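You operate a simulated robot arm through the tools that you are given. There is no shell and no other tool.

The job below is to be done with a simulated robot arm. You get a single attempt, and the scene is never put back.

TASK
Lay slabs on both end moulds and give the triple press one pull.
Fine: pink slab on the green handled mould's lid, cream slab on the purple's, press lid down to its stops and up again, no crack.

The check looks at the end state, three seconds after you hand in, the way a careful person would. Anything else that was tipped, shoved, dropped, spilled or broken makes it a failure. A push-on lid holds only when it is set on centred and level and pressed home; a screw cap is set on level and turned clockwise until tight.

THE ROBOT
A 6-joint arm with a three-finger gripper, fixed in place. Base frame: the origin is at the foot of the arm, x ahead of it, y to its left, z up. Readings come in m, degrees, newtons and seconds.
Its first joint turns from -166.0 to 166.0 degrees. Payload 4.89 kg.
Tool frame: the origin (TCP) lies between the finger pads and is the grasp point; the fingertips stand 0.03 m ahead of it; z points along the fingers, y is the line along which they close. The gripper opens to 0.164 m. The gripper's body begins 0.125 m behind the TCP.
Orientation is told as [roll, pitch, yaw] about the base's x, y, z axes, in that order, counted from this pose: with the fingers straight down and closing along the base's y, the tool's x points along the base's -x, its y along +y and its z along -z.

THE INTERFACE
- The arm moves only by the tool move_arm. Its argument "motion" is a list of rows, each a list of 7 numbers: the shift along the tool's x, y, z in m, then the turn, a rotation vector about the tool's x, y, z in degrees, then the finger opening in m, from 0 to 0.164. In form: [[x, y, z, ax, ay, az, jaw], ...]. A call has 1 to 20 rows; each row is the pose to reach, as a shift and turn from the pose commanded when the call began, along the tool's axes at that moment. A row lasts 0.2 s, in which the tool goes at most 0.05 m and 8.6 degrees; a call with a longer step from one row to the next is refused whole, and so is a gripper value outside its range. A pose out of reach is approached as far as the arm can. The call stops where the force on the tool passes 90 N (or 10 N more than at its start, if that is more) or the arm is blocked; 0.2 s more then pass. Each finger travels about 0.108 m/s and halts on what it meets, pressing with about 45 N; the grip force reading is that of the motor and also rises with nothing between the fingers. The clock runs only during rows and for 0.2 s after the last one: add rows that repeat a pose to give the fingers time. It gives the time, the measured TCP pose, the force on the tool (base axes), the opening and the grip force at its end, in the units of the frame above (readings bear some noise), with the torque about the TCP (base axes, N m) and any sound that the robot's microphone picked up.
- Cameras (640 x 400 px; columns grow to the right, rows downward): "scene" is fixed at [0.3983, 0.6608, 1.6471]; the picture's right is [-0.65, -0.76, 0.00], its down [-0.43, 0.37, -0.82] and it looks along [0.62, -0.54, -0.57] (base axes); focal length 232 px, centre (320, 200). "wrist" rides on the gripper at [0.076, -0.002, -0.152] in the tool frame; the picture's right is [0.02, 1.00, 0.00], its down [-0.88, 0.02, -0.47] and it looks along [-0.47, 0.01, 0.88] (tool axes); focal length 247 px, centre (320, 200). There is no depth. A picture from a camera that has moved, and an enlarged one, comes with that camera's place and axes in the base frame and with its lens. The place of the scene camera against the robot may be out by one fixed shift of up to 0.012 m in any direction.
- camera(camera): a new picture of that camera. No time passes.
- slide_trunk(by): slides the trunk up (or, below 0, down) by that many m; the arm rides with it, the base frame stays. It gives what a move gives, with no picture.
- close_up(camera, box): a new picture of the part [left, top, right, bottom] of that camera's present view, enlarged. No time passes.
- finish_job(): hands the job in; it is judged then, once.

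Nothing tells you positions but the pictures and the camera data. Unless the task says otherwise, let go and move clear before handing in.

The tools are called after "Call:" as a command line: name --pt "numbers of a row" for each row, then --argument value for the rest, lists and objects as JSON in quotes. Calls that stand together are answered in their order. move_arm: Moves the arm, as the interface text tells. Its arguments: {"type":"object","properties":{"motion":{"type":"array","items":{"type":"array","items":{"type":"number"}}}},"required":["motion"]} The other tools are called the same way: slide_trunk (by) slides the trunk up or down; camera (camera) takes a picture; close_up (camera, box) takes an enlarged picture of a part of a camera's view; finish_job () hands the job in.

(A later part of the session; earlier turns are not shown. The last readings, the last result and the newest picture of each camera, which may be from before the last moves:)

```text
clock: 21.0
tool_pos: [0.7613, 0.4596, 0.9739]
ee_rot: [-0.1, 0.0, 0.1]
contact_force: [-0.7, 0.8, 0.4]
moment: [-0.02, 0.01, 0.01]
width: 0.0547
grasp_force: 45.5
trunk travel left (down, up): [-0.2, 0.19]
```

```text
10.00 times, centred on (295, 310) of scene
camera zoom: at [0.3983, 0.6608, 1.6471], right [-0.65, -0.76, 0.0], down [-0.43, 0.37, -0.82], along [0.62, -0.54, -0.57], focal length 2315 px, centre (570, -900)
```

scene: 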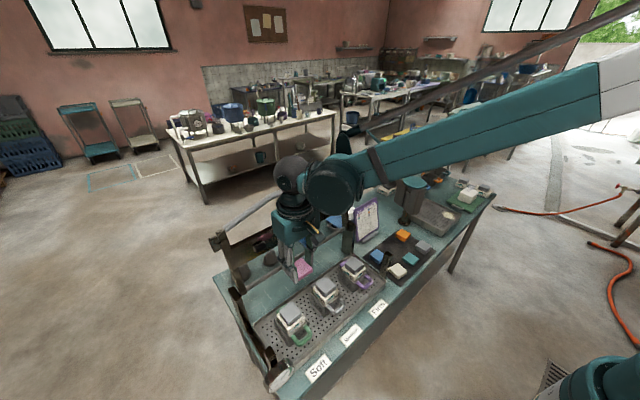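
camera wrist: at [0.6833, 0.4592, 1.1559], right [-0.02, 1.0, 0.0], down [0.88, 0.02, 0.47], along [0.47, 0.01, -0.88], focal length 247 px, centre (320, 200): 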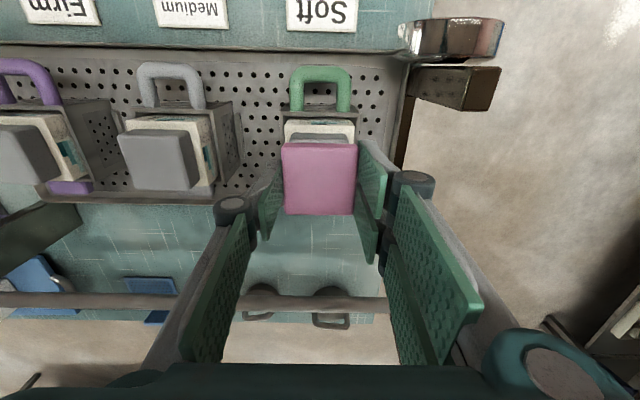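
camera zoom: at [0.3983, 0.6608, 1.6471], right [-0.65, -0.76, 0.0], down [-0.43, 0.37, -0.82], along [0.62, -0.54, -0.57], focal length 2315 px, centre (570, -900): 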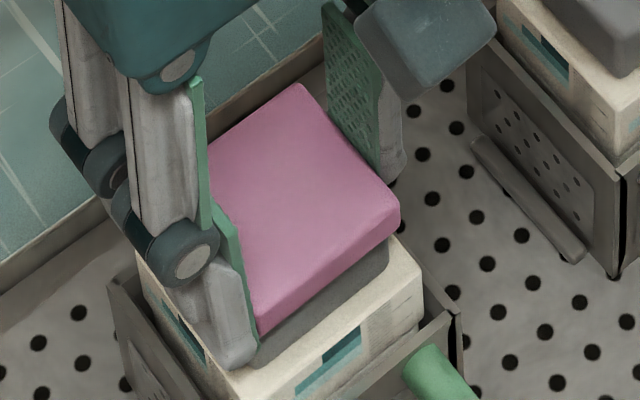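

Call:
close_up --camera "scene" --box '[305, 265, 345, 305]'

Call:
close_up --camera "wrist" --box '[240, 100, 400, 220]'

Call:
camera --camera "wrist"

```text
10.00 times, centred on (325, 285) of scene
camera zoom: at [0.3983, 0.6608, 1.6471], right [-0.65, -0.76, 0.0], down [-0.43, 0.37, -0.82], along [0.62, -0.54, -0.57], focal length 2315 px, centre (270, -650)
```

zoom: 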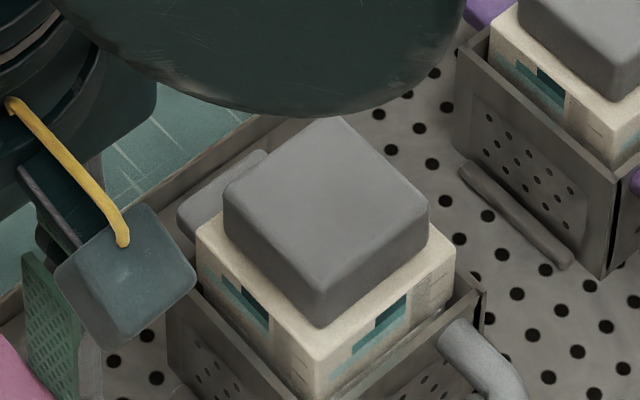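

```text
3.33 times, centred on (320, 160) of wrist
camera zoom: at [0.6846, 0.4572, 1.1259], right [-0.02, 1.0, 0.0], down [0.88, 0.02, 0.47], along [0.47, 0.01, -0.88], focal length 823 px, centre (320, 333)
```

zoom: 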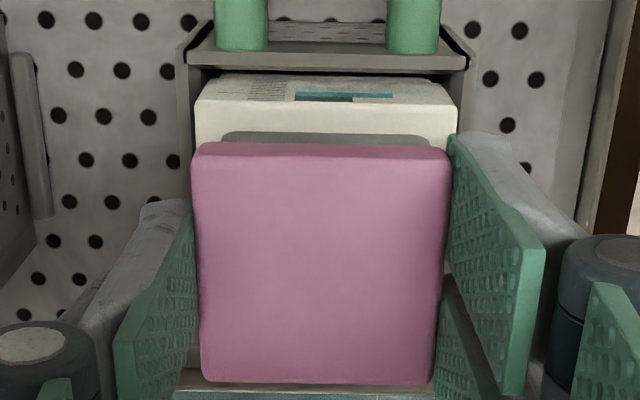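

```text
taken
camera wrist: at [0.6846, 0.4572, 1.1259], right [-0.02, 1.0, 0.0], down [0.88, 0.02, 0.47], along [0.47, 0.01, -0.88], focal length 247 px, centre (320, 200)
```

wrist: 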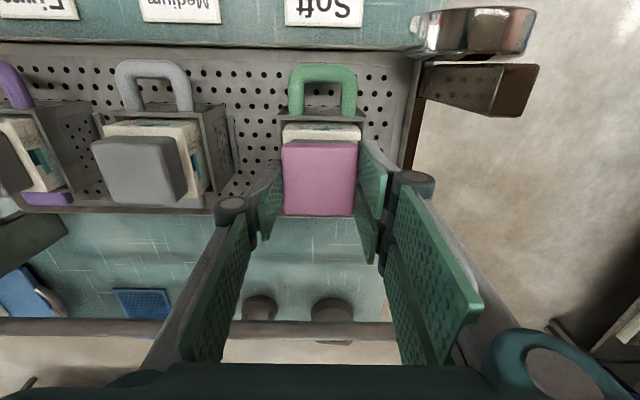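

Alignment looks good in both views, but there's no contact yet. I'll keep stepping down.

Call:
move_arm --pt "0 0 0.001 0 0 0 0.045" --pt "0 0 0.0015 0 0 0 0.045" --pt "0 0 0.0015 0 0 0 0.045"

```text
clock: 21.8
tool_pos: [0.7606, 0.4595, 0.9738]
ee_rot: [-0.1, 0.1, 0.0]
contact_force: [-0.6, -0.9, 0.8]
moment: [0.02, 0.0, 0.0]
width: 0.0545
grasp_force: 45.3
trunk travel left (down, up): [-0.2, 0.19]
```

Call:
move_arm --pt "0 0 0.001 0 0 0 0.045" --pt "0 0 0.001 0 0 0 0.045"

Call:
close_up --camera "scene" --box '[275, 290, 315, 330]'

Call:
close_up --camera "wrist" --box '[240, 100, 400, 220]'

```text
clock: 22.4
tool_pos: [0.7609, 0.4593, 0.9716]
ee_rot: [-0.1, 0.0, 0.0]
contact_force: [1.2, -0.7, 7.2]
moment: [-0.06, -0.18, -0.05]
width: 0.0545
grasp_force: 45.1
trunk travel left (down, up): [-0.2, 0.19]
```

```text
10.00 times, centred on (295, 310) of scene
camera zoom: at [0.3983, 0.6608, 1.6471], right [-0.65, -0.76, 0.0], down [-0.43, 0.37, -0.82], along [0.62, -0.54, -0.57], focal length 2315 px, centre (570, -900)
```

zoom: 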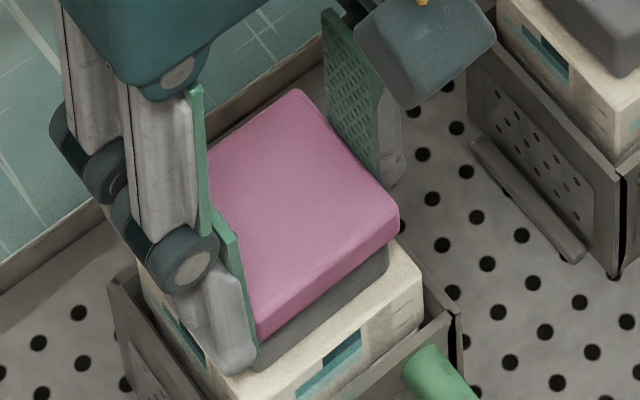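

```text
3.33 times, centred on (320, 160) of wrist
camera zoom: at [0.6842, 0.4578, 1.1238], right [-0.02, 1.0, 0.0], down [0.88, 0.02, 0.47], along [0.47, 0.01, -0.88], focal length 823 px, centre (320, 333)
```

zoom: 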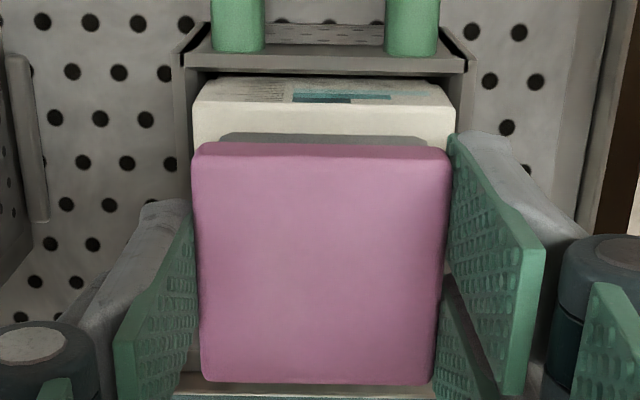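

Contact is felt at 7 N and the slab is seated on the lid. I'll open the fingers and check that it stays put before rising.

Call:
move_arm --pt "0 0 0 0 0 0 0.057" --pt "0 0 0 0 0 0 0.06" --pt "0 0 0 0 0 0 0.07" --pt "0 0 0 0 0 0 0.085" --pt "0 0 0 0 0 0 0.085"

Call:
close_up --camera "wrist" --box '[240, 100, 400, 220]'

Call:
close_up --camera "scene" --box '[275, 290, 315, 330]'

```text
clock: 23.6
tool_pos: [0.7605, 0.4593, 0.9709]
ee_rot: [-0.1, 0.1, 0.0]
contact_force: [-0.4, -0.3, 1.1]
moment: [-0.01, -0.03, -0.03]
width: 0.0846
grasp_force: 0.2
trunk travel left (down, up): [-0.2, 0.19]
```

```text
3.33 times, centred on (320, 160) of wrist
camera zoom: at [0.6844, 0.458, 1.1235], right [-0.02, 1.0, 0.0], down [0.88, 0.02, 0.47], along [0.47, 0.01, -0.88], focal length 823 px, centre (320, 333)
```

zoom: 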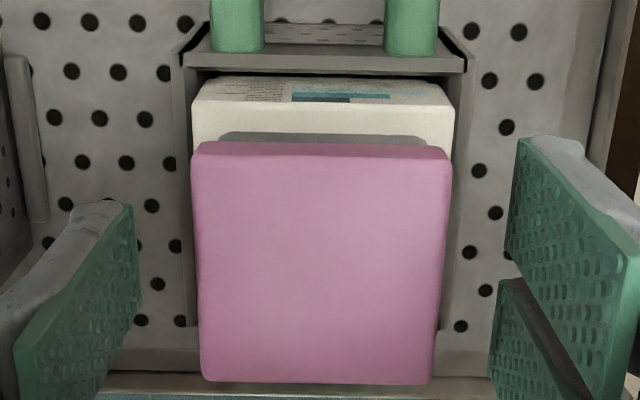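

```text
10.00 times, centred on (295, 310) of scene
camera zoom: at [0.3983, 0.6608, 1.6471], right [-0.65, -0.76, 0.0], down [-0.43, 0.37, -0.82], along [0.62, -0.54, -0.57], focal length 2315 px, centre (570, -900)
```

zoom: 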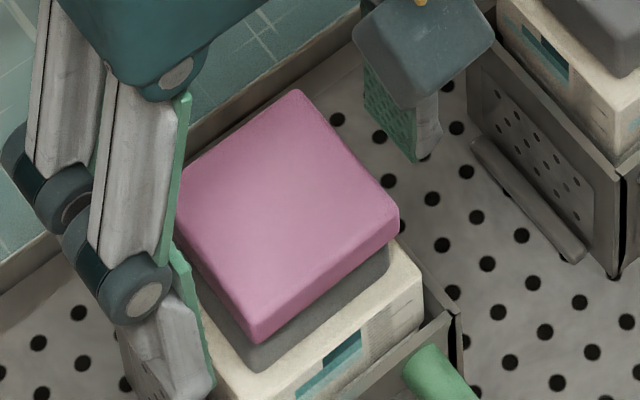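

The slab rests on the lid. I'll rise straight up, then look from above.

Call:
move_arm --pt "0 0 -0.01 0 0 0 0.085" --pt "0 0 -0.04 0 0 0 0.085" --pt "0 0 -0.08 0 0 0 0.085" --pt "0 0 -0.12 0 0 0 0.085" --pt "-0.02 -0.02 -0.14 0 0 0 0.085" --pt "-0.04 -0.04 -0.14 0 0 0 0.085" --pt "-0.04 -0.04 -0.14 0 0 0 0.085"

Call:
camera --camera "wrist"

Call:
close_up --camera "wrist" --box '[270, 50, 430, 150]'

Call:
close_up --camera "scene" --box '[225, 330, 325, 400]'

Call:
close_up --camera "scene" --box '[250, 250, 400, 350]'

```text
clock: 25.2
tool_pos: [0.803, 0.4203, 1.1118]
ee_rot: [0.0, 0.1, 0.0]
contact_force: [0.2, -0.4, 0.0]
moment: [0.03, 0.03, 0.03]
width: 0.0849
grasp_force: 0.0
trunk travel left (down, up): [-0.2, 0.19]
```

```text
taken
camera wrist: at [0.726, 0.4174, 1.2637], right [-0.02, 1.0, 0.0], down [0.88, 0.02, 0.47], along [0.47, 0.01, -0.88], focal length 247 px, centre (320, 200)
```

wrist: 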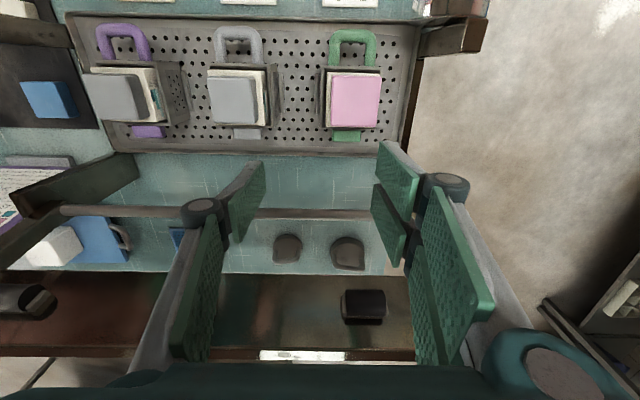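

```text
4.00 times, centred on (350, 100) of wrist
camera zoom: at [0.726, 0.4174, 1.2637], right [-0.02, 1.0, 0.0], down [0.88, 0.02, 0.47], along [0.47, 0.01, -0.88], focal length 988 px, centre (200, 600)
```

zoom: 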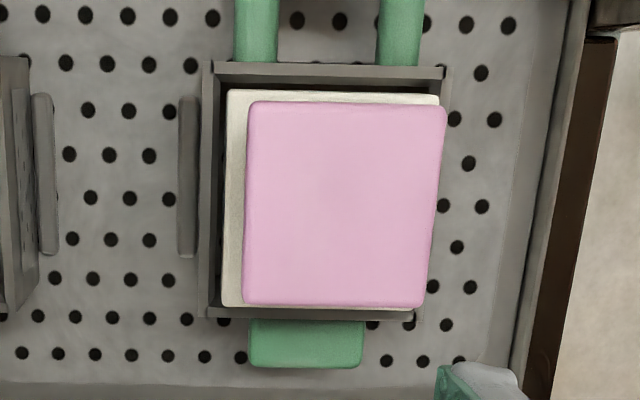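

```text
5.71 times, centred on (275, 365) of scene
camera zoom: at [0.3983, 0.6608, 1.6471], right [-0.65, -0.76, 0.0], down [-0.43, 0.37, -0.82], along [0.62, -0.54, -0.57], focal length 1323 px, centre (577, -743)
```

zoom: 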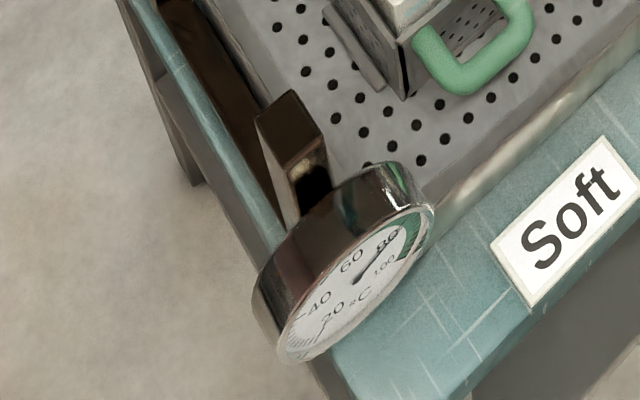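

```text
4.00 times, centred on (325, 300) of scene
camera zoom: at [0.3983, 0.6608, 1.6471], right [-0.65, -0.76, 0.0], down [-0.43, 0.37, -0.82], along [0.62, -0.54, -0.57], focal length 926 px, centre (300, -200)
```

zoom: 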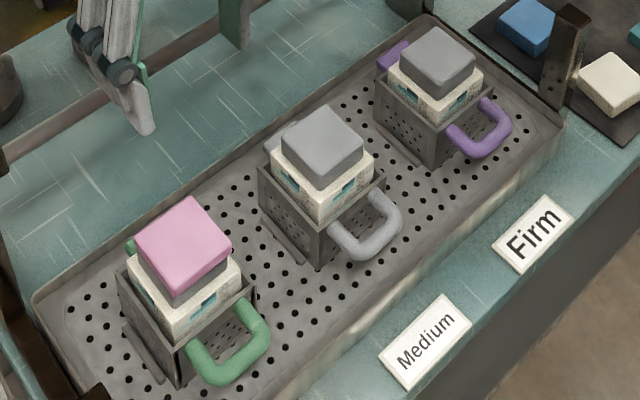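

The pink slab sits squarely over the lid, within about 3 mm. The cream slab, near (0.673, -0.036), lies close to the front-right stop post, so I'll take it with the fingers closing along x (yaw ≈ +78°). I'll travel there at height.

Call:
move_arm --pt "0.0108 -0.0379 0 0 0 -6.5 0.085" --pt "0.0217 -0.0758 0 0 0 -13 0.085" --pt "0.0325 -0.1138 0 0 0 -19.5 0.085" --pt "0.0433 -0.1517 0 0 0 -26 0.085" --pt "0.0542 -0.1896 0 0 0 -32.5 0.085" --pt "0.065 -0.2275 0 0 0 -39 0.085" --pt "0.0758 -0.2654 0 0 0 -45.5 0.085" --pt "0.0867 -0.3033 0 0 0 -52 0.085" --pt "0.0975 -0.3413 0 0 0 -58.5 0.085" --pt "0.1083 -0.3792 0 0 0 -65 0.085" --pt "0.1192 -0.4171 0 0 0 -71.5 0.085" --pt "0.13 -0.455 0 0 0 -78 0.085" --pt "0.13 -0.455 0.04 0 0 -78 0.085" --pt "0.13 -0.455 0.08 0 0 -78 0.085" --pt "0.13 -0.455 0.08 0 0 -78 0.085"

Call:
camera --camera "wrist"

Call:
close_up --camera "wrist" --box '[240, 80, 400, 200]'

Call:
camera --camera "scene"

```text
clock: 28.4
tool_pos: [0.6732, -0.0389, 1.0294]
ee_rot: [0.0, -0.1, 78.0]
contact_force: [0.5, -1.0, -0.8]
moment: [0.06, 0.1, -0.01]
width: 0.0848
grasp_force: 0.1
trunk travel left (down, up): [-0.2, 0.19]
```

```text
taken
camera wrist: at [0.6589, -0.1148, 1.1823], right [-0.98, 0.19, 0.0], down [0.16, 0.87, 0.47], along [0.09, 0.46, -0.88], focal length 247 px, centre (320, 200)
```

wrist: 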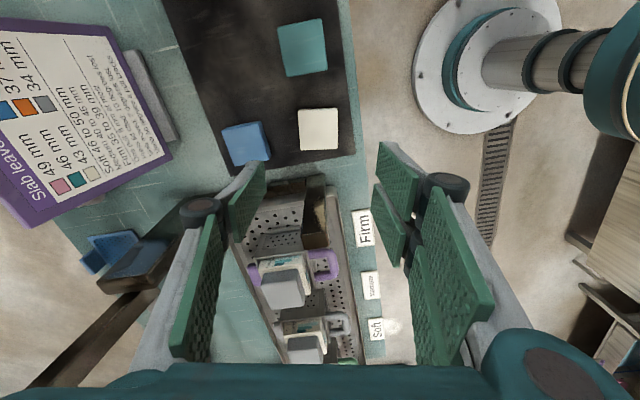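

```text
3.33 times, centred on (320, 140) of wrist
camera zoom: at [0.6589, -0.1148, 1.1823], right [-0.98, 0.19, 0.0], down [0.16, 0.87, 0.47], along [0.09, 0.46, -0.88], focal length 823 px, centre (320, 400)
```

zoom: 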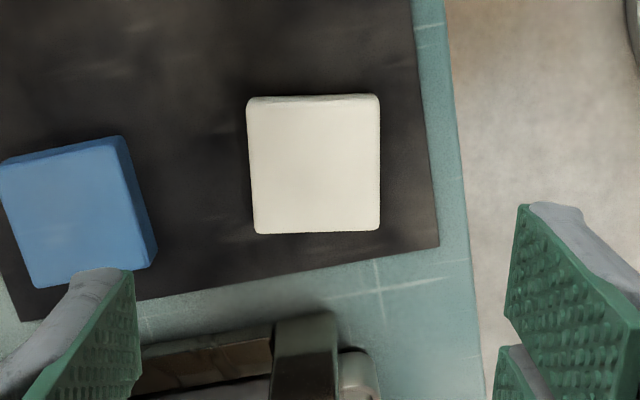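

```text
taken
```

scene: 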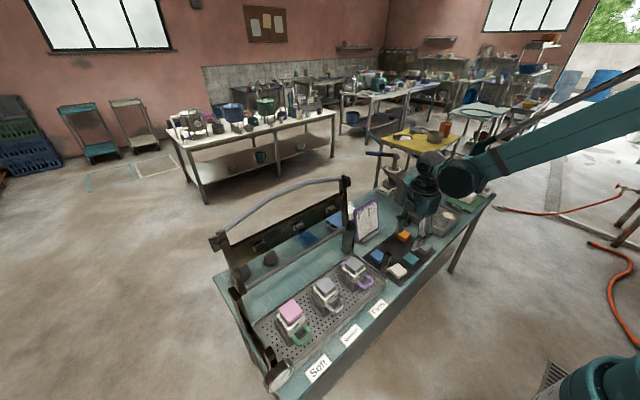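

The cream slab is about 3 mm off centre and turned 2.5° relative to the fingers. I'll correct, descend partway and recheck.

Call:
move_arm --pt "-0.003 -0.0022 0 0 0 -2.5 0.085" --pt "-0.003 -0.0022 0.04 0 0 -2.5 0.085" --pt "-0.003 -0.0022 0.08 0 0 -2.5 0.085" --pt "-0.003 -0.0022 0.12 0 0 -2.5 0.085" --pt "-0.003 -0.0022 0.15 0 0 -2.5 0.085" --pt "-0.003 -0.0022 0.17 0 0 -2.5 0.085" --pt "-0.003 -0.0022 0.17 0 0 -2.5 0.085"

Call:
camera --camera "wrist"

Call:
close_up --camera "wrist" --box '[240, 120, 400, 220]'

Call:
close_up --camera "scene" --box '[360, 220, 440, 290]'

```text
clock: 30.0
tool_pos: [0.6738, -0.0345, 0.8615]
ee_rot: [0.0, 0.0, 80.6]
contact_force: [-0.2, 0.9, -0.2]
moment: [-0.03, 0.04, 0.03]
width: 0.0848
grasp_force: 0.1
trunk travel left (down, up): [-0.2, 0.19]
```

```text
taken
camera wrist: at [0.6625, -0.1103, 1.0139], right [-0.99, 0.14, 0.0], down [0.13, 0.87, 0.47], along [0.07, 0.47, -0.88], focal length 247 px, centre (320, 200)
```

wrist: 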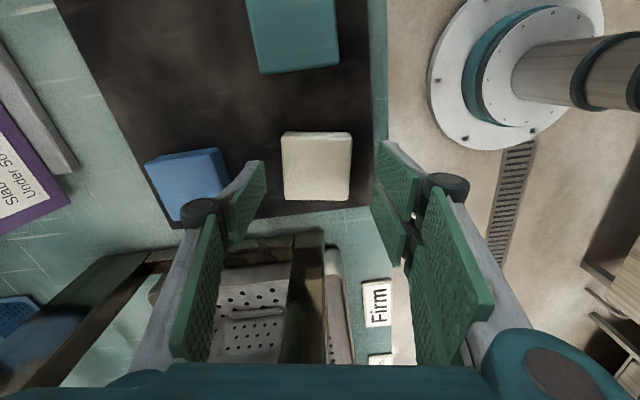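

```text
4.00 times, centred on (320, 170) of wrist
camera zoom: at [0.6625, -0.1103, 1.0139], right [-0.99, 0.14, 0.0], down [0.13, 0.87, 0.47], along [0.07, 0.47, -0.88], focal length 988 px, centre (320, 320)
```

zoom: 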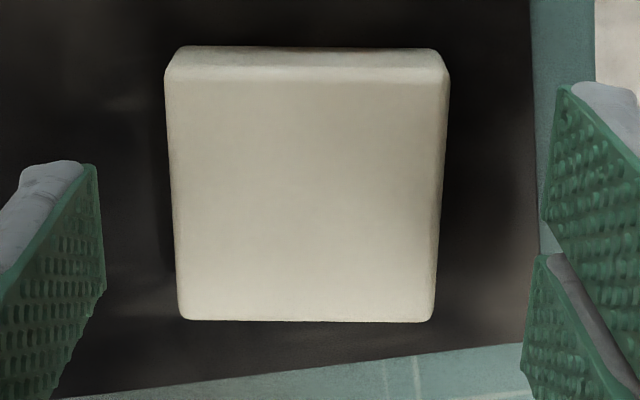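

```text
5.71 times, centred on (400, 255) of scene
camera zoom: at [0.3983, 0.6608, 1.6471], right [-0.65, -0.76, 0.0], down [-0.43, 0.37, -0.82], along [0.62, -0.54, -0.57], focal length 1323 px, centre (-137, -114)
```

zoom: 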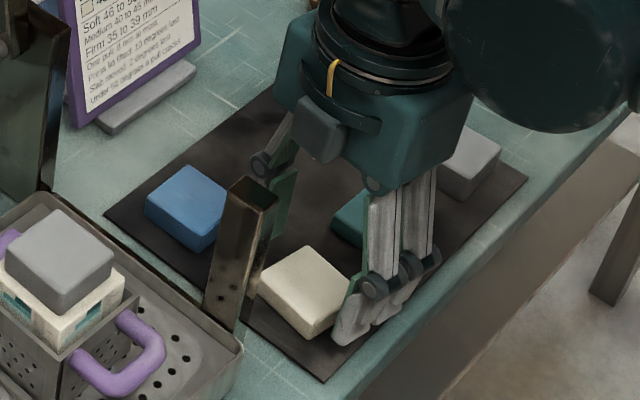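

The slab is nearly centred. I'll make a fine correction, then lower and close on it.

Call:
move_arm --pt "-0.001 -0.003 0.0 0 0 -0.8 0.085" --pt "-0.001 -0.003 0.01 0 0 -0.8 0.085" --pt "-0.001 -0.003 0.02 0 0 -0.8 0.085" --pt "-0.001 -0.003 0.0255 0 0 -0.8 0.085" --pt "-0.001 -0.003 0.0255 0 0 -0.8 0.085"

Call:
close_up --camera "wrist" --box '[240, 120, 400, 220]'

Call:
close_up --camera "scene" --box '[370, 230, 430, 290]'

```text
clock: 31.2
tool_pos: [0.6767, -0.0322, 0.8356]
ee_rot: [0.0, -0.1, 81.3]
contact_force: [0.3, 0.4, 0.0]
moment: [0.04, -0.01, -0.02]
width: 0.0851
grasp_force: 0.0
trunk travel left (down, up): [-0.2, 0.19]
```

```text
4.00 times, centred on (320, 170) of wrist
camera zoom: at [0.6674, -0.1086, 0.9881], right [-0.99, 0.13, 0.0], down [0.11, 0.87, 0.47], along [0.06, 0.47, -0.88], focal length 988 px, centre (320, 320)
```

zoom: 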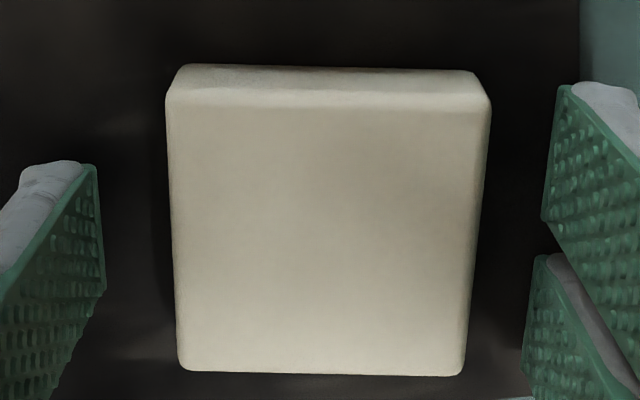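

```text
6.67 times, centred on (400, 260) of scene
camera zoom: at [0.3983, 0.6608, 1.6471], right [-0.65, -0.76, 0.0], down [-0.43, 0.37, -0.82], along [0.62, -0.54, -0.57], focal length 1543 px, centre (-213, -200)
```

zoom: 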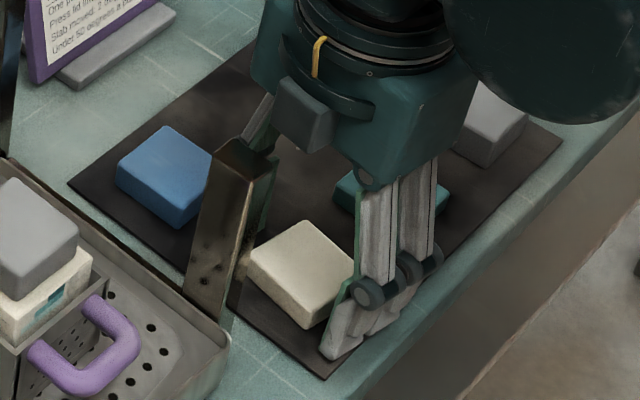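

It's centred and square, so I'll close.

Call:
move_arm --pt "0 0 0 0 0 0 0.07" --pt "0 0 0 0 0 0 0.06" --pt "0 0 0 0 0 0 0.05" --pt "0 0 0 0 0 0 0.045" --pt "0 0 0 0 0 0 0.045"

Call:
close_up --camera "wrist" --box '[240, 120, 400, 220]'

```text
clock: 32.4
tool_pos: [0.6771, -0.0322, 0.8356]
ee_rot: [0.0, 0.1, 81.3]
contact_force: [-0.1, -0.3, 1.3]
moment: [-0.03, -0.03, 0.02]
width: 0.0545
grasp_force: 45.2
trunk travel left (down, up): [-0.2, 0.19]
```

```text
4.00 times, centred on (320, 170) of wrist
camera zoom: at [0.6674, -0.1087, 0.9883], right [-0.99, 0.13, 0.0], down [0.11, 0.87, 0.47], along [0.06, 0.47, -0.88], focal length 988 px, centre (320, 320)
```

zoom: 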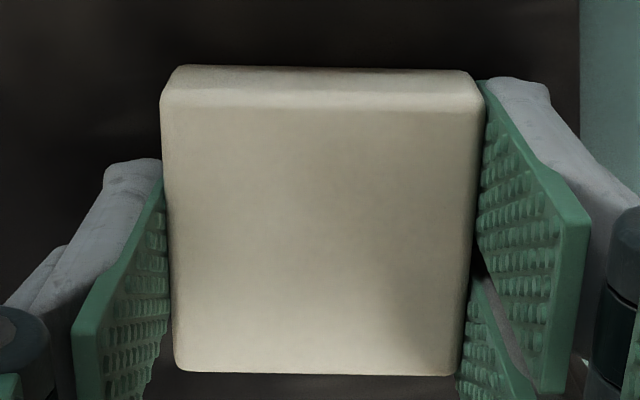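

The cream slab is held at 54.5 mm. I'll lift it straight up, carry it over the stop post, and stop just past the purple mould to view its lid.

Call:
move_arm --pt "0 0 -0.01 0 0 0 0.045" --pt "0 0 -0.05 0 0 0 0.045" --pt "0 0 -0.095 0 0 0 0.045" --pt "0 0 -0.14 0 0 0 0.045" --pt "0 0 -0.185 0 0 0 0.045" --pt "0 0 -0.23 0 0 0 0.045" --pt "0 0 -0.265 0 0 0 0.045" --pt "-0.0409 -0.0082 -0.265 0 0 -1.5 0.045" --pt "-0.0818 -0.0165 -0.265 0 0 -3 0.045" --pt "-0.1227 -0.0247 -0.265 0 0 -4.5 0.045" --pt "-0.1635 -0.0329 -0.265 0 0 -6 0.045" --pt "-0.2044 -0.0412 -0.265 0 0 -7.5 0.045" --pt "-0.2453 -0.0494 -0.265 0 0 -8.7 0.045" --pt "-0.2453 -0.0494 -0.265 0 0 -8.7 0.045"

Call:
camera --camera "wrist"

Call:
close_up --camera "wrist" --box '[240, 40, 400, 150]'

Call:
camera --camera "scene"

```text
clock: 35.4
tool_pos: [0.7645, 0.2046, 1.1012]
ee_rot: [0.1, 0.0, 90.1]
contact_force: [-0.5, -0.5, -1.4]
moment: [-0.07, 0.06, -0.01]
width: 0.0548
grasp_force: 44.9
trunk travel left (down, up): [-0.2, 0.19]
```

```text
taken
camera wrist: at [0.7667, 0.1283, 1.2537], right [-1.0, -0.02, 0.0], down [-0.02, 0.88, 0.47], along [-0.01, 0.47, -0.88], focal length 247 px, centre (320, 200)
```

wrist: 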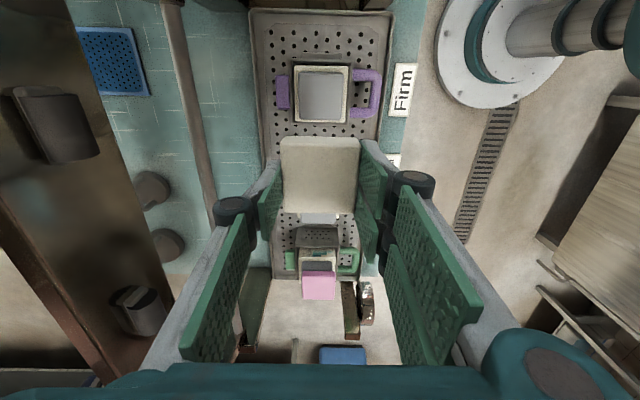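

```text
3.64 times, centred on (320, 95) of wrist
camera zoom: at [0.7667, 0.1283, 1.2537], right [-1.0, -0.02, 0.0], down [-0.02, 0.88, 0.47], along [-0.01, 0.47, -0.88], focal length 898 px, centre (320, 582)
```

zoom: 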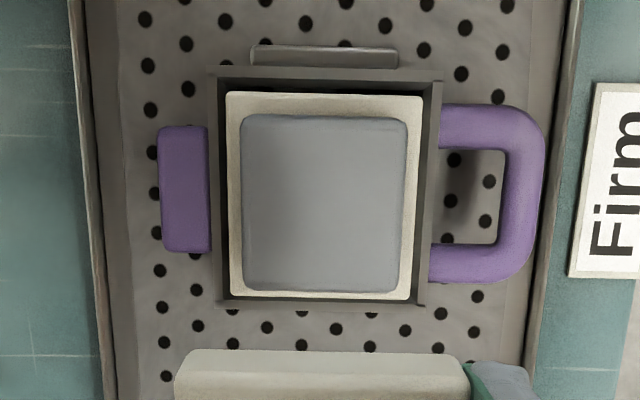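

```text
taken
```

scene: 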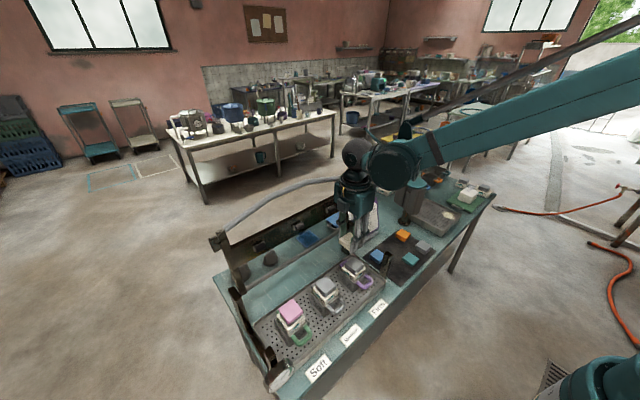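

The purple mould's lid is at about (0.765, 0.158) and square to the slab. I'll move over it and come down most of the way.

Call:
move_arm --pt "0.0221 -0.0002 0 0 0 0 0.045" --pt "0.0442 -0.0004 0 0 0 0 0.045" --pt "0.0442 -0.0004 0.035 0 0 0 0.045" --pt "0.0442 -0.0004 0.07 0 0 0 0.045" --pt "0.0442 -0.0004 0.09 0 0 0 0.045" --pt "0.0442 -0.0004 0.105 0 0 0 0.045" --pt "0.0442 -0.0004 0.115 0 0 0 0.045" --pt "0.0442 -0.0004 0.115 0 0 0 0.045"

Call:
close_up --camera "wrist" --box '[240, 100, 400, 220]'

Call:
close_up --camera "scene" --box '[325, 240, 385, 300]'

```text
clock: 37.2
tool_pos: [0.761, 0.159, 0.9878]
ee_rot: [0.0, -0.1, 89.9]
contact_force: [-0.1, -0.1, -0.2]
moment: [0.0, -0.04, 0.04]
width: 0.0549
grasp_force: 45.5
trunk travel left (down, up): [-0.2, 0.19]
```

```text
3.33 times, centred on (320, 160) of wrist
camera zoom: at [0.7637, 0.0813, 1.1404], right [-1.0, -0.02, 0.0], down [-0.02, 0.88, 0.47], along [-0.01, 0.47, -0.88], focal length 823 px, centre (320, 333)
```

zoom: 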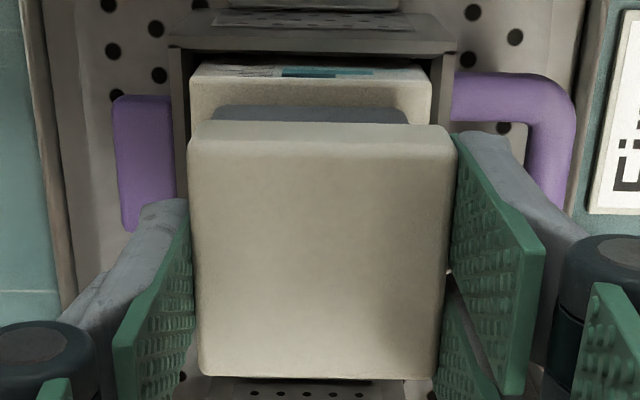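

```text
6.67 times, centred on (355, 270) of scene
camera zoom: at [0.3983, 0.6608, 1.6471], right [-0.65, -0.76, 0.0], down [-0.43, 0.37, -0.82], along [0.62, -0.54, -0.57], focal length 1543 px, centre (87, -267)
```

zoom: 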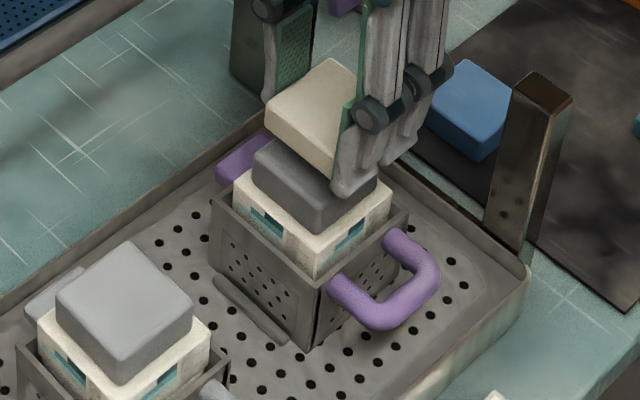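

The slab is about 3 mm off towards the robot relative to the lid. I'll correct that, then continue down.

Call:
move_arm --pt "0 -0.003 0 0 0 0 0.045" --pt "0 -0.003 0.004 0 0 0 0.045" --pt "0 -0.003 0.008 0 0 0 0.045" --pt "0 -0.003 0.008 0 0 0 0.045"

Call:
close_up --camera "wrist" --box '[240, 100, 400, 220]'

Call:
close_up --camera "scene" --box '[335, 250, 375, 290]'

```text
clock: 38.2
tool_pos: [0.7668, 0.16, 0.9793]
ee_rot: [0.0, 0.1, 89.9]
contact_force: [-0.1, 0.2, -0.3]
moment: [-0.01, -0.02, 0.01]
width: 0.0549
grasp_force: 44.5
trunk travel left (down, up): [-0.2, 0.19]
```

```text
3.33 times, centred on (320, 160) of wrist
camera zoom: at [0.7681, 0.0825, 1.131], right [-1.0, -0.02, 0.0], down [-0.02, 0.88, 0.47], along [-0.01, 0.47, -0.88], focal length 823 px, centre (320, 333)
```

zoom: 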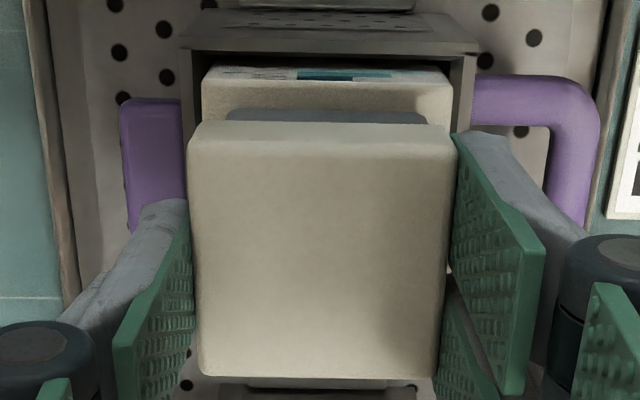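

```text
10.00 times, centred on (355, 270) of scene
camera zoom: at [0.3983, 0.6608, 1.6471], right [-0.65, -0.76, 0.0], down [-0.43, 0.37, -0.82], along [0.62, -0.54, -0.57], focal length 2315 px, centre (-30, -500)
```

zoom: 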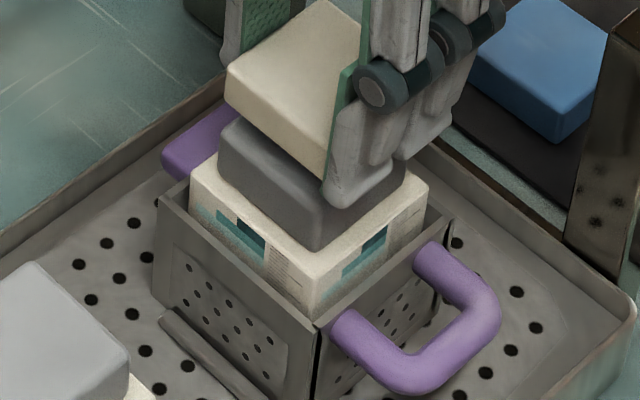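

Centred now. I'll feel for contact in small steps.

Call:
move_arm --pt "0 0 0.001 0 0 0 0.045" --pt "0 0 0.002 0 0 0 0.045" --pt "0 0 0.003 0 0 0 0.045" --pt "0 0 0.003 0 0 0 0.045"

```text
clock: 39.2
tool_pos: [0.7667, 0.1583, 0.9752]
ee_rot: [0.0, 0.0, 90.0]
contact_force: [0.4, -0.3, -0.6]
moment: [-0.02, 0.04, 0.01]
width: 0.055
grasp_force: 44.8
trunk travel left (down, up): [-0.2, 0.19]
```

Call:
move_arm --pt "0 0 0.001 0 0 0 0.045" --pt "0 0 0.0015 0 0 0 0.045" --pt "0 0 0.0015 0 0 0 0.045"

Call:
close_up --camera "wrist" --box '[240, 100, 400, 220]'

Call:
close_up --camera "scene" --box '[335, 250, 375, 290]'

```text
clock: 40.0
tool_pos: [0.7653, 0.158, 0.9726]
ee_rot: [0.0, 0.1, 90.0]
contact_force: [-0.1, -0.4, -0.6]
moment: [-0.02, -0.03, 0.01]
width: 0.0548
grasp_force: 45.4
trunk travel left (down, up): [-0.2, 0.19]
```

```text
3.33 times, centred on (320, 160) of wrist
camera zoom: at [0.7676, 0.0817, 1.1257], right [-1.0, -0.02, 0.0], down [-0.02, 0.88, 0.47], along [-0.01, 0.47, -0.88], focal length 823 px, centre (320, 333)
```

zoom: 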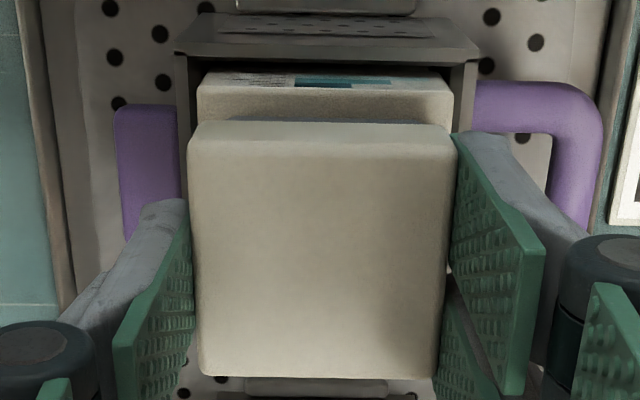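

```text
10.00 times, centred on (355, 270) of scene
camera zoom: at [0.3983, 0.6608, 1.6471], right [-0.65, -0.76, 0.0], down [-0.43, 0.37, -0.82], along [0.62, -0.54, -0.57], focal length 2315 px, centre (-30, -500)
```

zoom: 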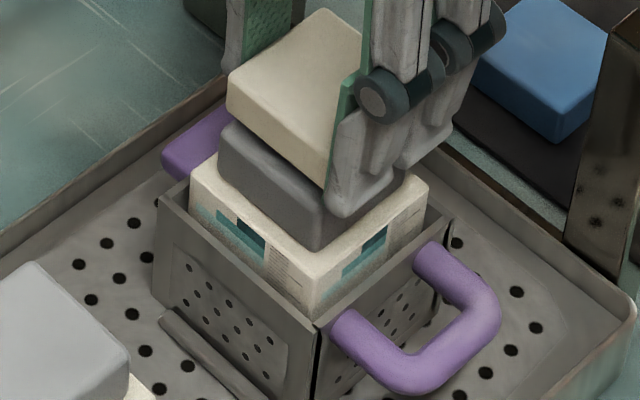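

Call:
close_up --camera "scene" --box '[344, 252, 364, 276]'

Call:
close_up --camera "scene" --box '[276, 296, 306, 330]'

```text
16.00 times, centred on (354, 264) of scene
camera zoom: at [0.3983, 0.6608, 1.6471], right [-0.65, -0.76, 0.0], down [-0.43, 0.37, -0.82], along [0.62, -0.54, -0.57], focal length 3703 px, centre (-224, -824)
```

zoom: 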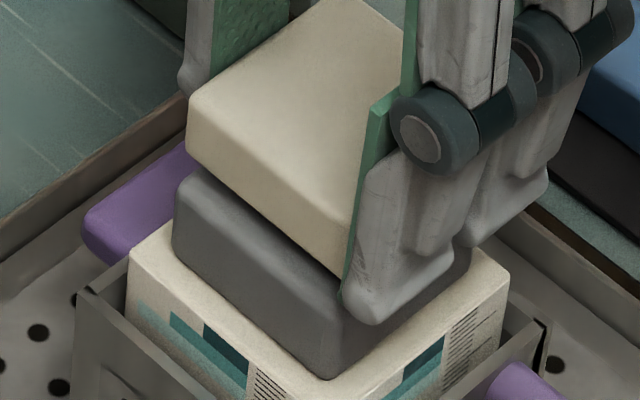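

```text
11.76 times, centred on (291, 313) of scene
camera zoom: at [0.3983, 0.6608, 1.6471], right [-0.65, -0.76, 0.0], down [-0.43, 0.37, -0.82], along [0.62, -0.54, -0.57], focal length 2723 px, centre (661, -1129)
```

zoom: 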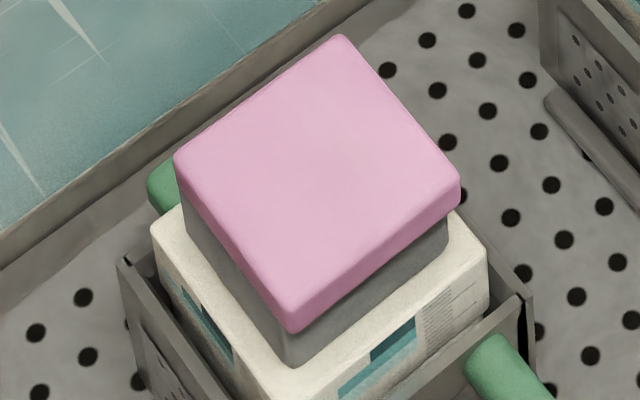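

The scene view suggests the slab sits a few mm towards -y relative to the lid. I'll nudge it 2.5 mm to +y and keep feeling downward.

Call:
move_arm --pt "-0.0025 0 0 0 0 0 0.045" --pt "-0.0025 0 0.001 0 0 0 0.045" --pt "-0.0025 0 0.0015 0 0 0 0.045" --pt "-0.0025 0 0.0015 0 0 0 0.045"

Call:
close_up --camera "scene" --box '[344, 252, 364, 276]'

```text
clock: 41.0
tool_pos: [0.7659, 0.1608, 0.9716]
ee_rot: [0.0, 0.0, 90.0]
contact_force: [-0.1, -0.2, -0.6]
moment: [0.03, -0.01, 0.03]
width: 0.0548
grasp_force: 45.5
trunk travel left (down, up): [-0.2, 0.19]
```

```text
16.00 times, centred on (354, 264) of scene
camera zoom: at [0.3983, 0.6608, 1.6471], right [-0.65, -0.76, 0.0], down [-0.43, 0.37, -0.82], along [0.62, -0.54, -0.57], focal length 3703 px, centre (-224, -824)
```

zoom: 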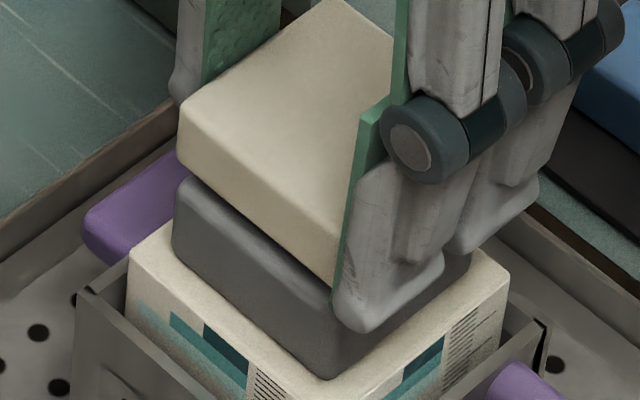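

Call:
move_arm --pt "0 0 0.001 0 0 0 0.045" --pt "0 0 0.0015 0 0 0 0.045" --pt "0 0 0.0015 0 0 0 0.045"

```text
clock: 41.8
tool_pos: [0.7669, 0.1608, 0.9696]
ee_rot: [-0.1, -0.1, 90.0]
contact_force: [-0.4, 0.5, -1.0]
moment: [0.02, 0.0, 0.02]
width: 0.0547
grasp_force: 44.7
trunk travel left (down, up): [-0.2, 0.19]
```

Call:
move_arm --pt "0 0 0.001 0 0 0 0.045" --pt "0 0 0.0015 0 0 0 0.045" --pt "0 0 0.0015 0 0 0 0.045"

Call:
close_up --camera "scene" --box '[344, 252, 364, 276]'

Call:
close_up --camera "wrist" --box '[240, 100, 400, 220]'

```text
clock: 42.6
tool_pos: [0.7648, 0.161, 0.9692]
ee_rot: [0.0, 0.1, 90.0]
contact_force: [-0.7, 0.1, -0.1]
moment: [-0.01, 0.0, -0.02]
width: 0.0549
grasp_force: 45.0
trunk travel left (down, up): [-0.2, 0.19]
```

```text
16.00 times, centred on (354, 264) of scene
camera zoom: at [0.3983, 0.6608, 1.6471], right [-0.65, -0.76, 0.0], down [-0.43, 0.37, -0.82], along [0.62, -0.54, -0.57], focal length 3703 px, centre (-224, -824)
```

zoom: 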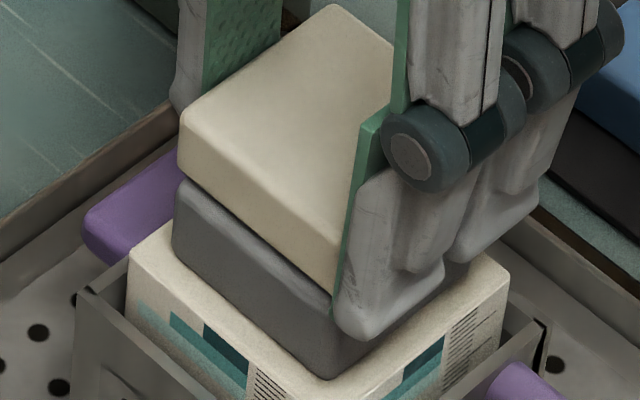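

```text
3.33 times, centred on (320, 160) of wrist
camera zoom: at [0.768, 0.0838, 1.1213], right [-1.0, -0.02, 0.0], down [-0.02, 0.88, 0.47], along [-0.01, 0.47, -0.88], focal length 823 px, centre (320, 333)
```

zoom: 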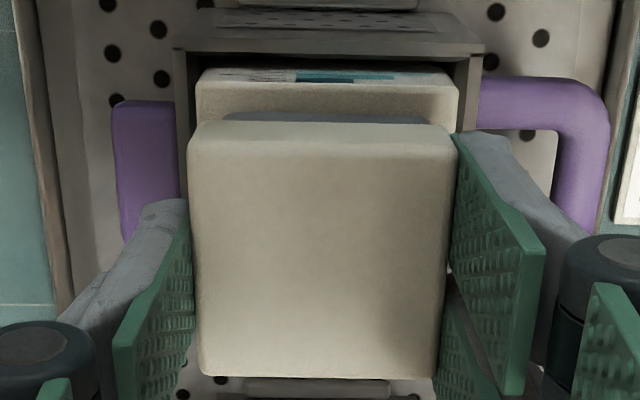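

The slab now lines up with the lid and is nearly down.

Call:
move_arm --pt "0 0 0.001 0 0 0 0.045" --pt "0 0 0.0015 0 0 0 0.045" --pt "0 0 0.0015 0 0 0 0.045"

```text
clock: 43.4
tool_pos: [0.7662, 0.1596, 0.9688]
ee_rot: [-0.1, 0.0, 90.0]
contact_force: [0.9, 1.2, 5.0]
moment: [0.07, -0.05, -0.01]
width: 0.055
grasp_force: 45.9
trunk travel left (down, up): [-0.2, 0.19]
```

Contact is felt at 5 N, so I'll open the fingers and check.

Call:
move_arm --pt "0 0 0 0 0 0 0.057" --pt "0 0 0 0 0 0 0.06" --pt "0 0 0 0 0 0 0.07" --pt "0 0 0 0 0 0 0.085" --pt "0 0 0 0 0 0 0.085"

Call:
close_up --camera "scene" --box '[344, 252, 364, 276]'

Call:
close_up --camera "wrist" --box '[240, 100, 400, 220]'

```text
clock: 44.6
tool_pos: [0.7667, 0.1601, 0.968]
ee_rot: [0.0, 0.0, 89.9]
contact_force: [-0.7, -0.7, 0.6]
moment: [0.0, 0.02, -0.02]
width: 0.0849
grasp_force: 0.0
trunk travel left (down, up): [-0.2, 0.19]
```

```text
16.00 times, centred on (354, 264) of scene
camera zoom: at [0.3983, 0.6608, 1.6471], right [-0.65, -0.76, 0.0], down [-0.43, 0.37, -0.82], along [0.62, -0.54, -0.57], focal length 3703 px, centre (-224, -824)
```

zoom: 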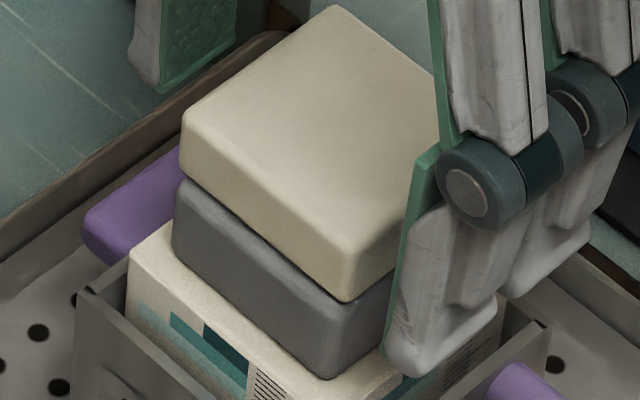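

```text
3.33 times, centred on (320, 160) of wrist
camera zoom: at [0.768, 0.0831, 1.1203], right [-1.0, -0.02, 0.0], down [-0.02, 0.88, 0.47], along [-0.01, 0.47, -0.88], focal length 823 px, centre (320, 333)
```

zoom: 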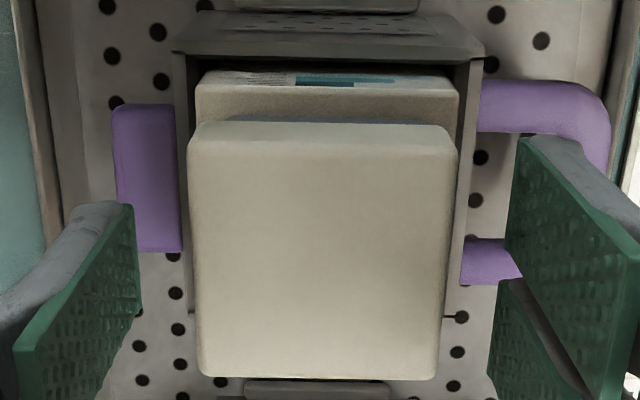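

The cream slab rests flat on the lid. I'll rise and inspect it from above.

Call:
move_arm --pt "0 0 -0.01 0 0 0 0.085" --pt "0 0 -0.04 0 0 0 0.085" --pt "0 0 -0.08 0 0 0 0.085" --pt "0 0 -0.12 0 0 0 0.085" --pt "-0.02 0 -0.135 0 0 0 0.085" --pt "-0.0417 0 -0.135 0 0 0 0.085" --pt "-0.0417 0 -0.135 0 0 0 0.085"

Call:
camera --camera "wrist"

Call:
close_up --camera "wrist" --box '[240, 40, 400, 150]'

Call:
close_up --camera "scene" --box '[220, 240, 400, 390]'

Call:
close_up --camera "scene" --box '[255, 350, 305, 395]'

```text
clock: 46.2
tool_pos: [0.7646, 0.2024, 1.1046]
ee_rot: [0.1, 0.0, 90.2]
contact_force: [0.2, 0.0, -0.8]
moment: [-0.07, 0.04, 0.03]
width: 0.0849
grasp_force: 0.0
trunk travel left (down, up): [-0.2, 0.19]
```

```text
taken
camera wrist: at [0.7667, 0.1252, 1.257], right [-1.0, -0.02, 0.0], down [-0.02, 0.88, 0.47], along [-0.01, 0.47, -0.88], focal length 247 px, centre (320, 200)
```

wrist: 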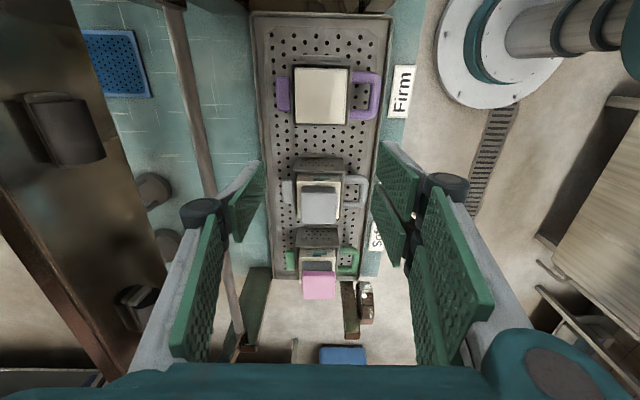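

```text
3.64 times, centred on (320, 95) of wrist
camera zoom: at [0.7667, 0.1252, 1.257], right [-1.0, -0.02, 0.0], down [-0.02, 0.88, 0.47], along [-0.01, 0.47, -0.88], focal length 898 px, centre (320, 582)
```

zoom: 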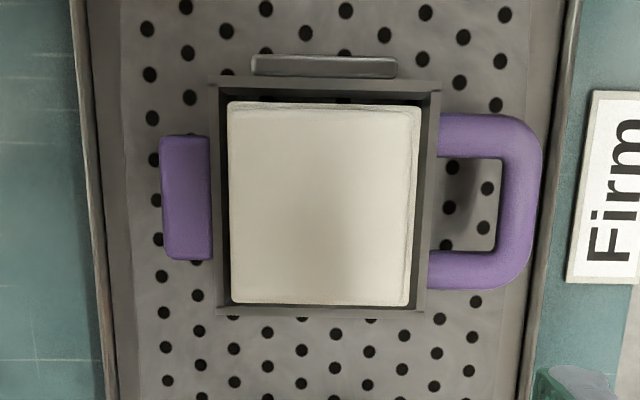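

```text
2.67 times, centred on (310, 315) of scene
camera zoom: at [0.3983, 0.6608, 1.6471], right [-0.65, -0.76, 0.0], down [-0.43, 0.37, -0.82], along [0.62, -0.54, -0.57], focal length 617 px, centre (347, -107)
```

zoom: 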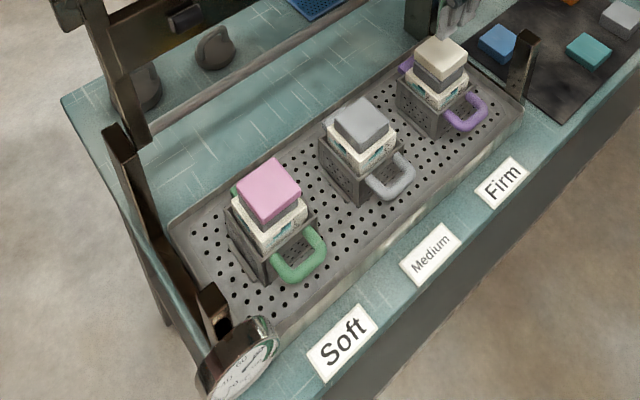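

```text
8.89 times, centred on (280, 372) of scene
camera zoom: at [0.3983, 0.6608, 1.6471], right [-0.65, -0.76, 0.0], down [-0.43, 0.37, -0.82], along [0.62, -0.54, -0.57], focal length 2057 px, centre (676, -1333)
```

zoom: 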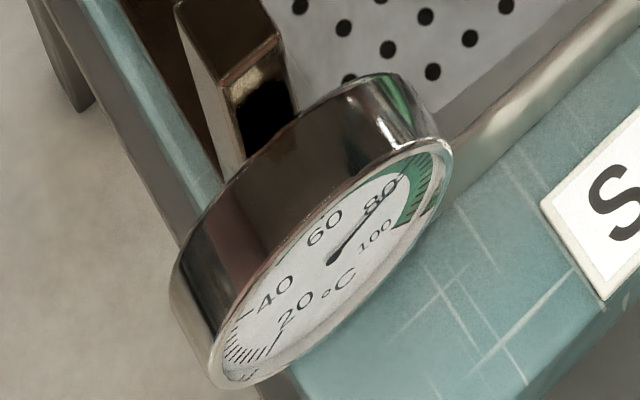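

Both slabs are down: cream covers the purple mould's lid, pink covers the green's, and the gauge still reads about 80. Next I'll back off towards the robot and turn the gripper to study the press lid and handle.

Call:
move_arm --pt "0 0.015 -0.014 0 0 8.2 0.085" --pt "0 0.03 -0.028 0 0 16.4 0.085" --pt "0 0.045 -0.042 0 0 24.6 0.085" --pt "0 0.06 -0.056 0 0 32.8 0.085" --pt "0 0.075 -0.07 0 0 41 0.085" --pt "0 0.09 -0.084 0 0 49.2 0.085" --pt "0 0.105 -0.098 0 0 57.4 0.085" --pt "0 0.12 -0.112 0 0 65.6 0.085" --pt "0 0.135 -0.126 0 0 73.8 0.085" --pt "0 0.15 -0.138 0 0 82 0.085" --pt "0 0.165 -0.15 0 0 90 0.085" --pt "0 0.165 -0.15 0 0 90 0.085"

```text
clock: 48.8
tool_pos: [0.6008, 0.2019, 1.2544]
ee_rot: [0.1, 0.0, 0.0]
contact_force: [-0.5, 0.2, -0.3]
moment: [0.01, -0.08, -0.02]
width: 0.0852
grasp_force: 0.1
trunk travel left (down, up): [-0.2, 0.19]
```

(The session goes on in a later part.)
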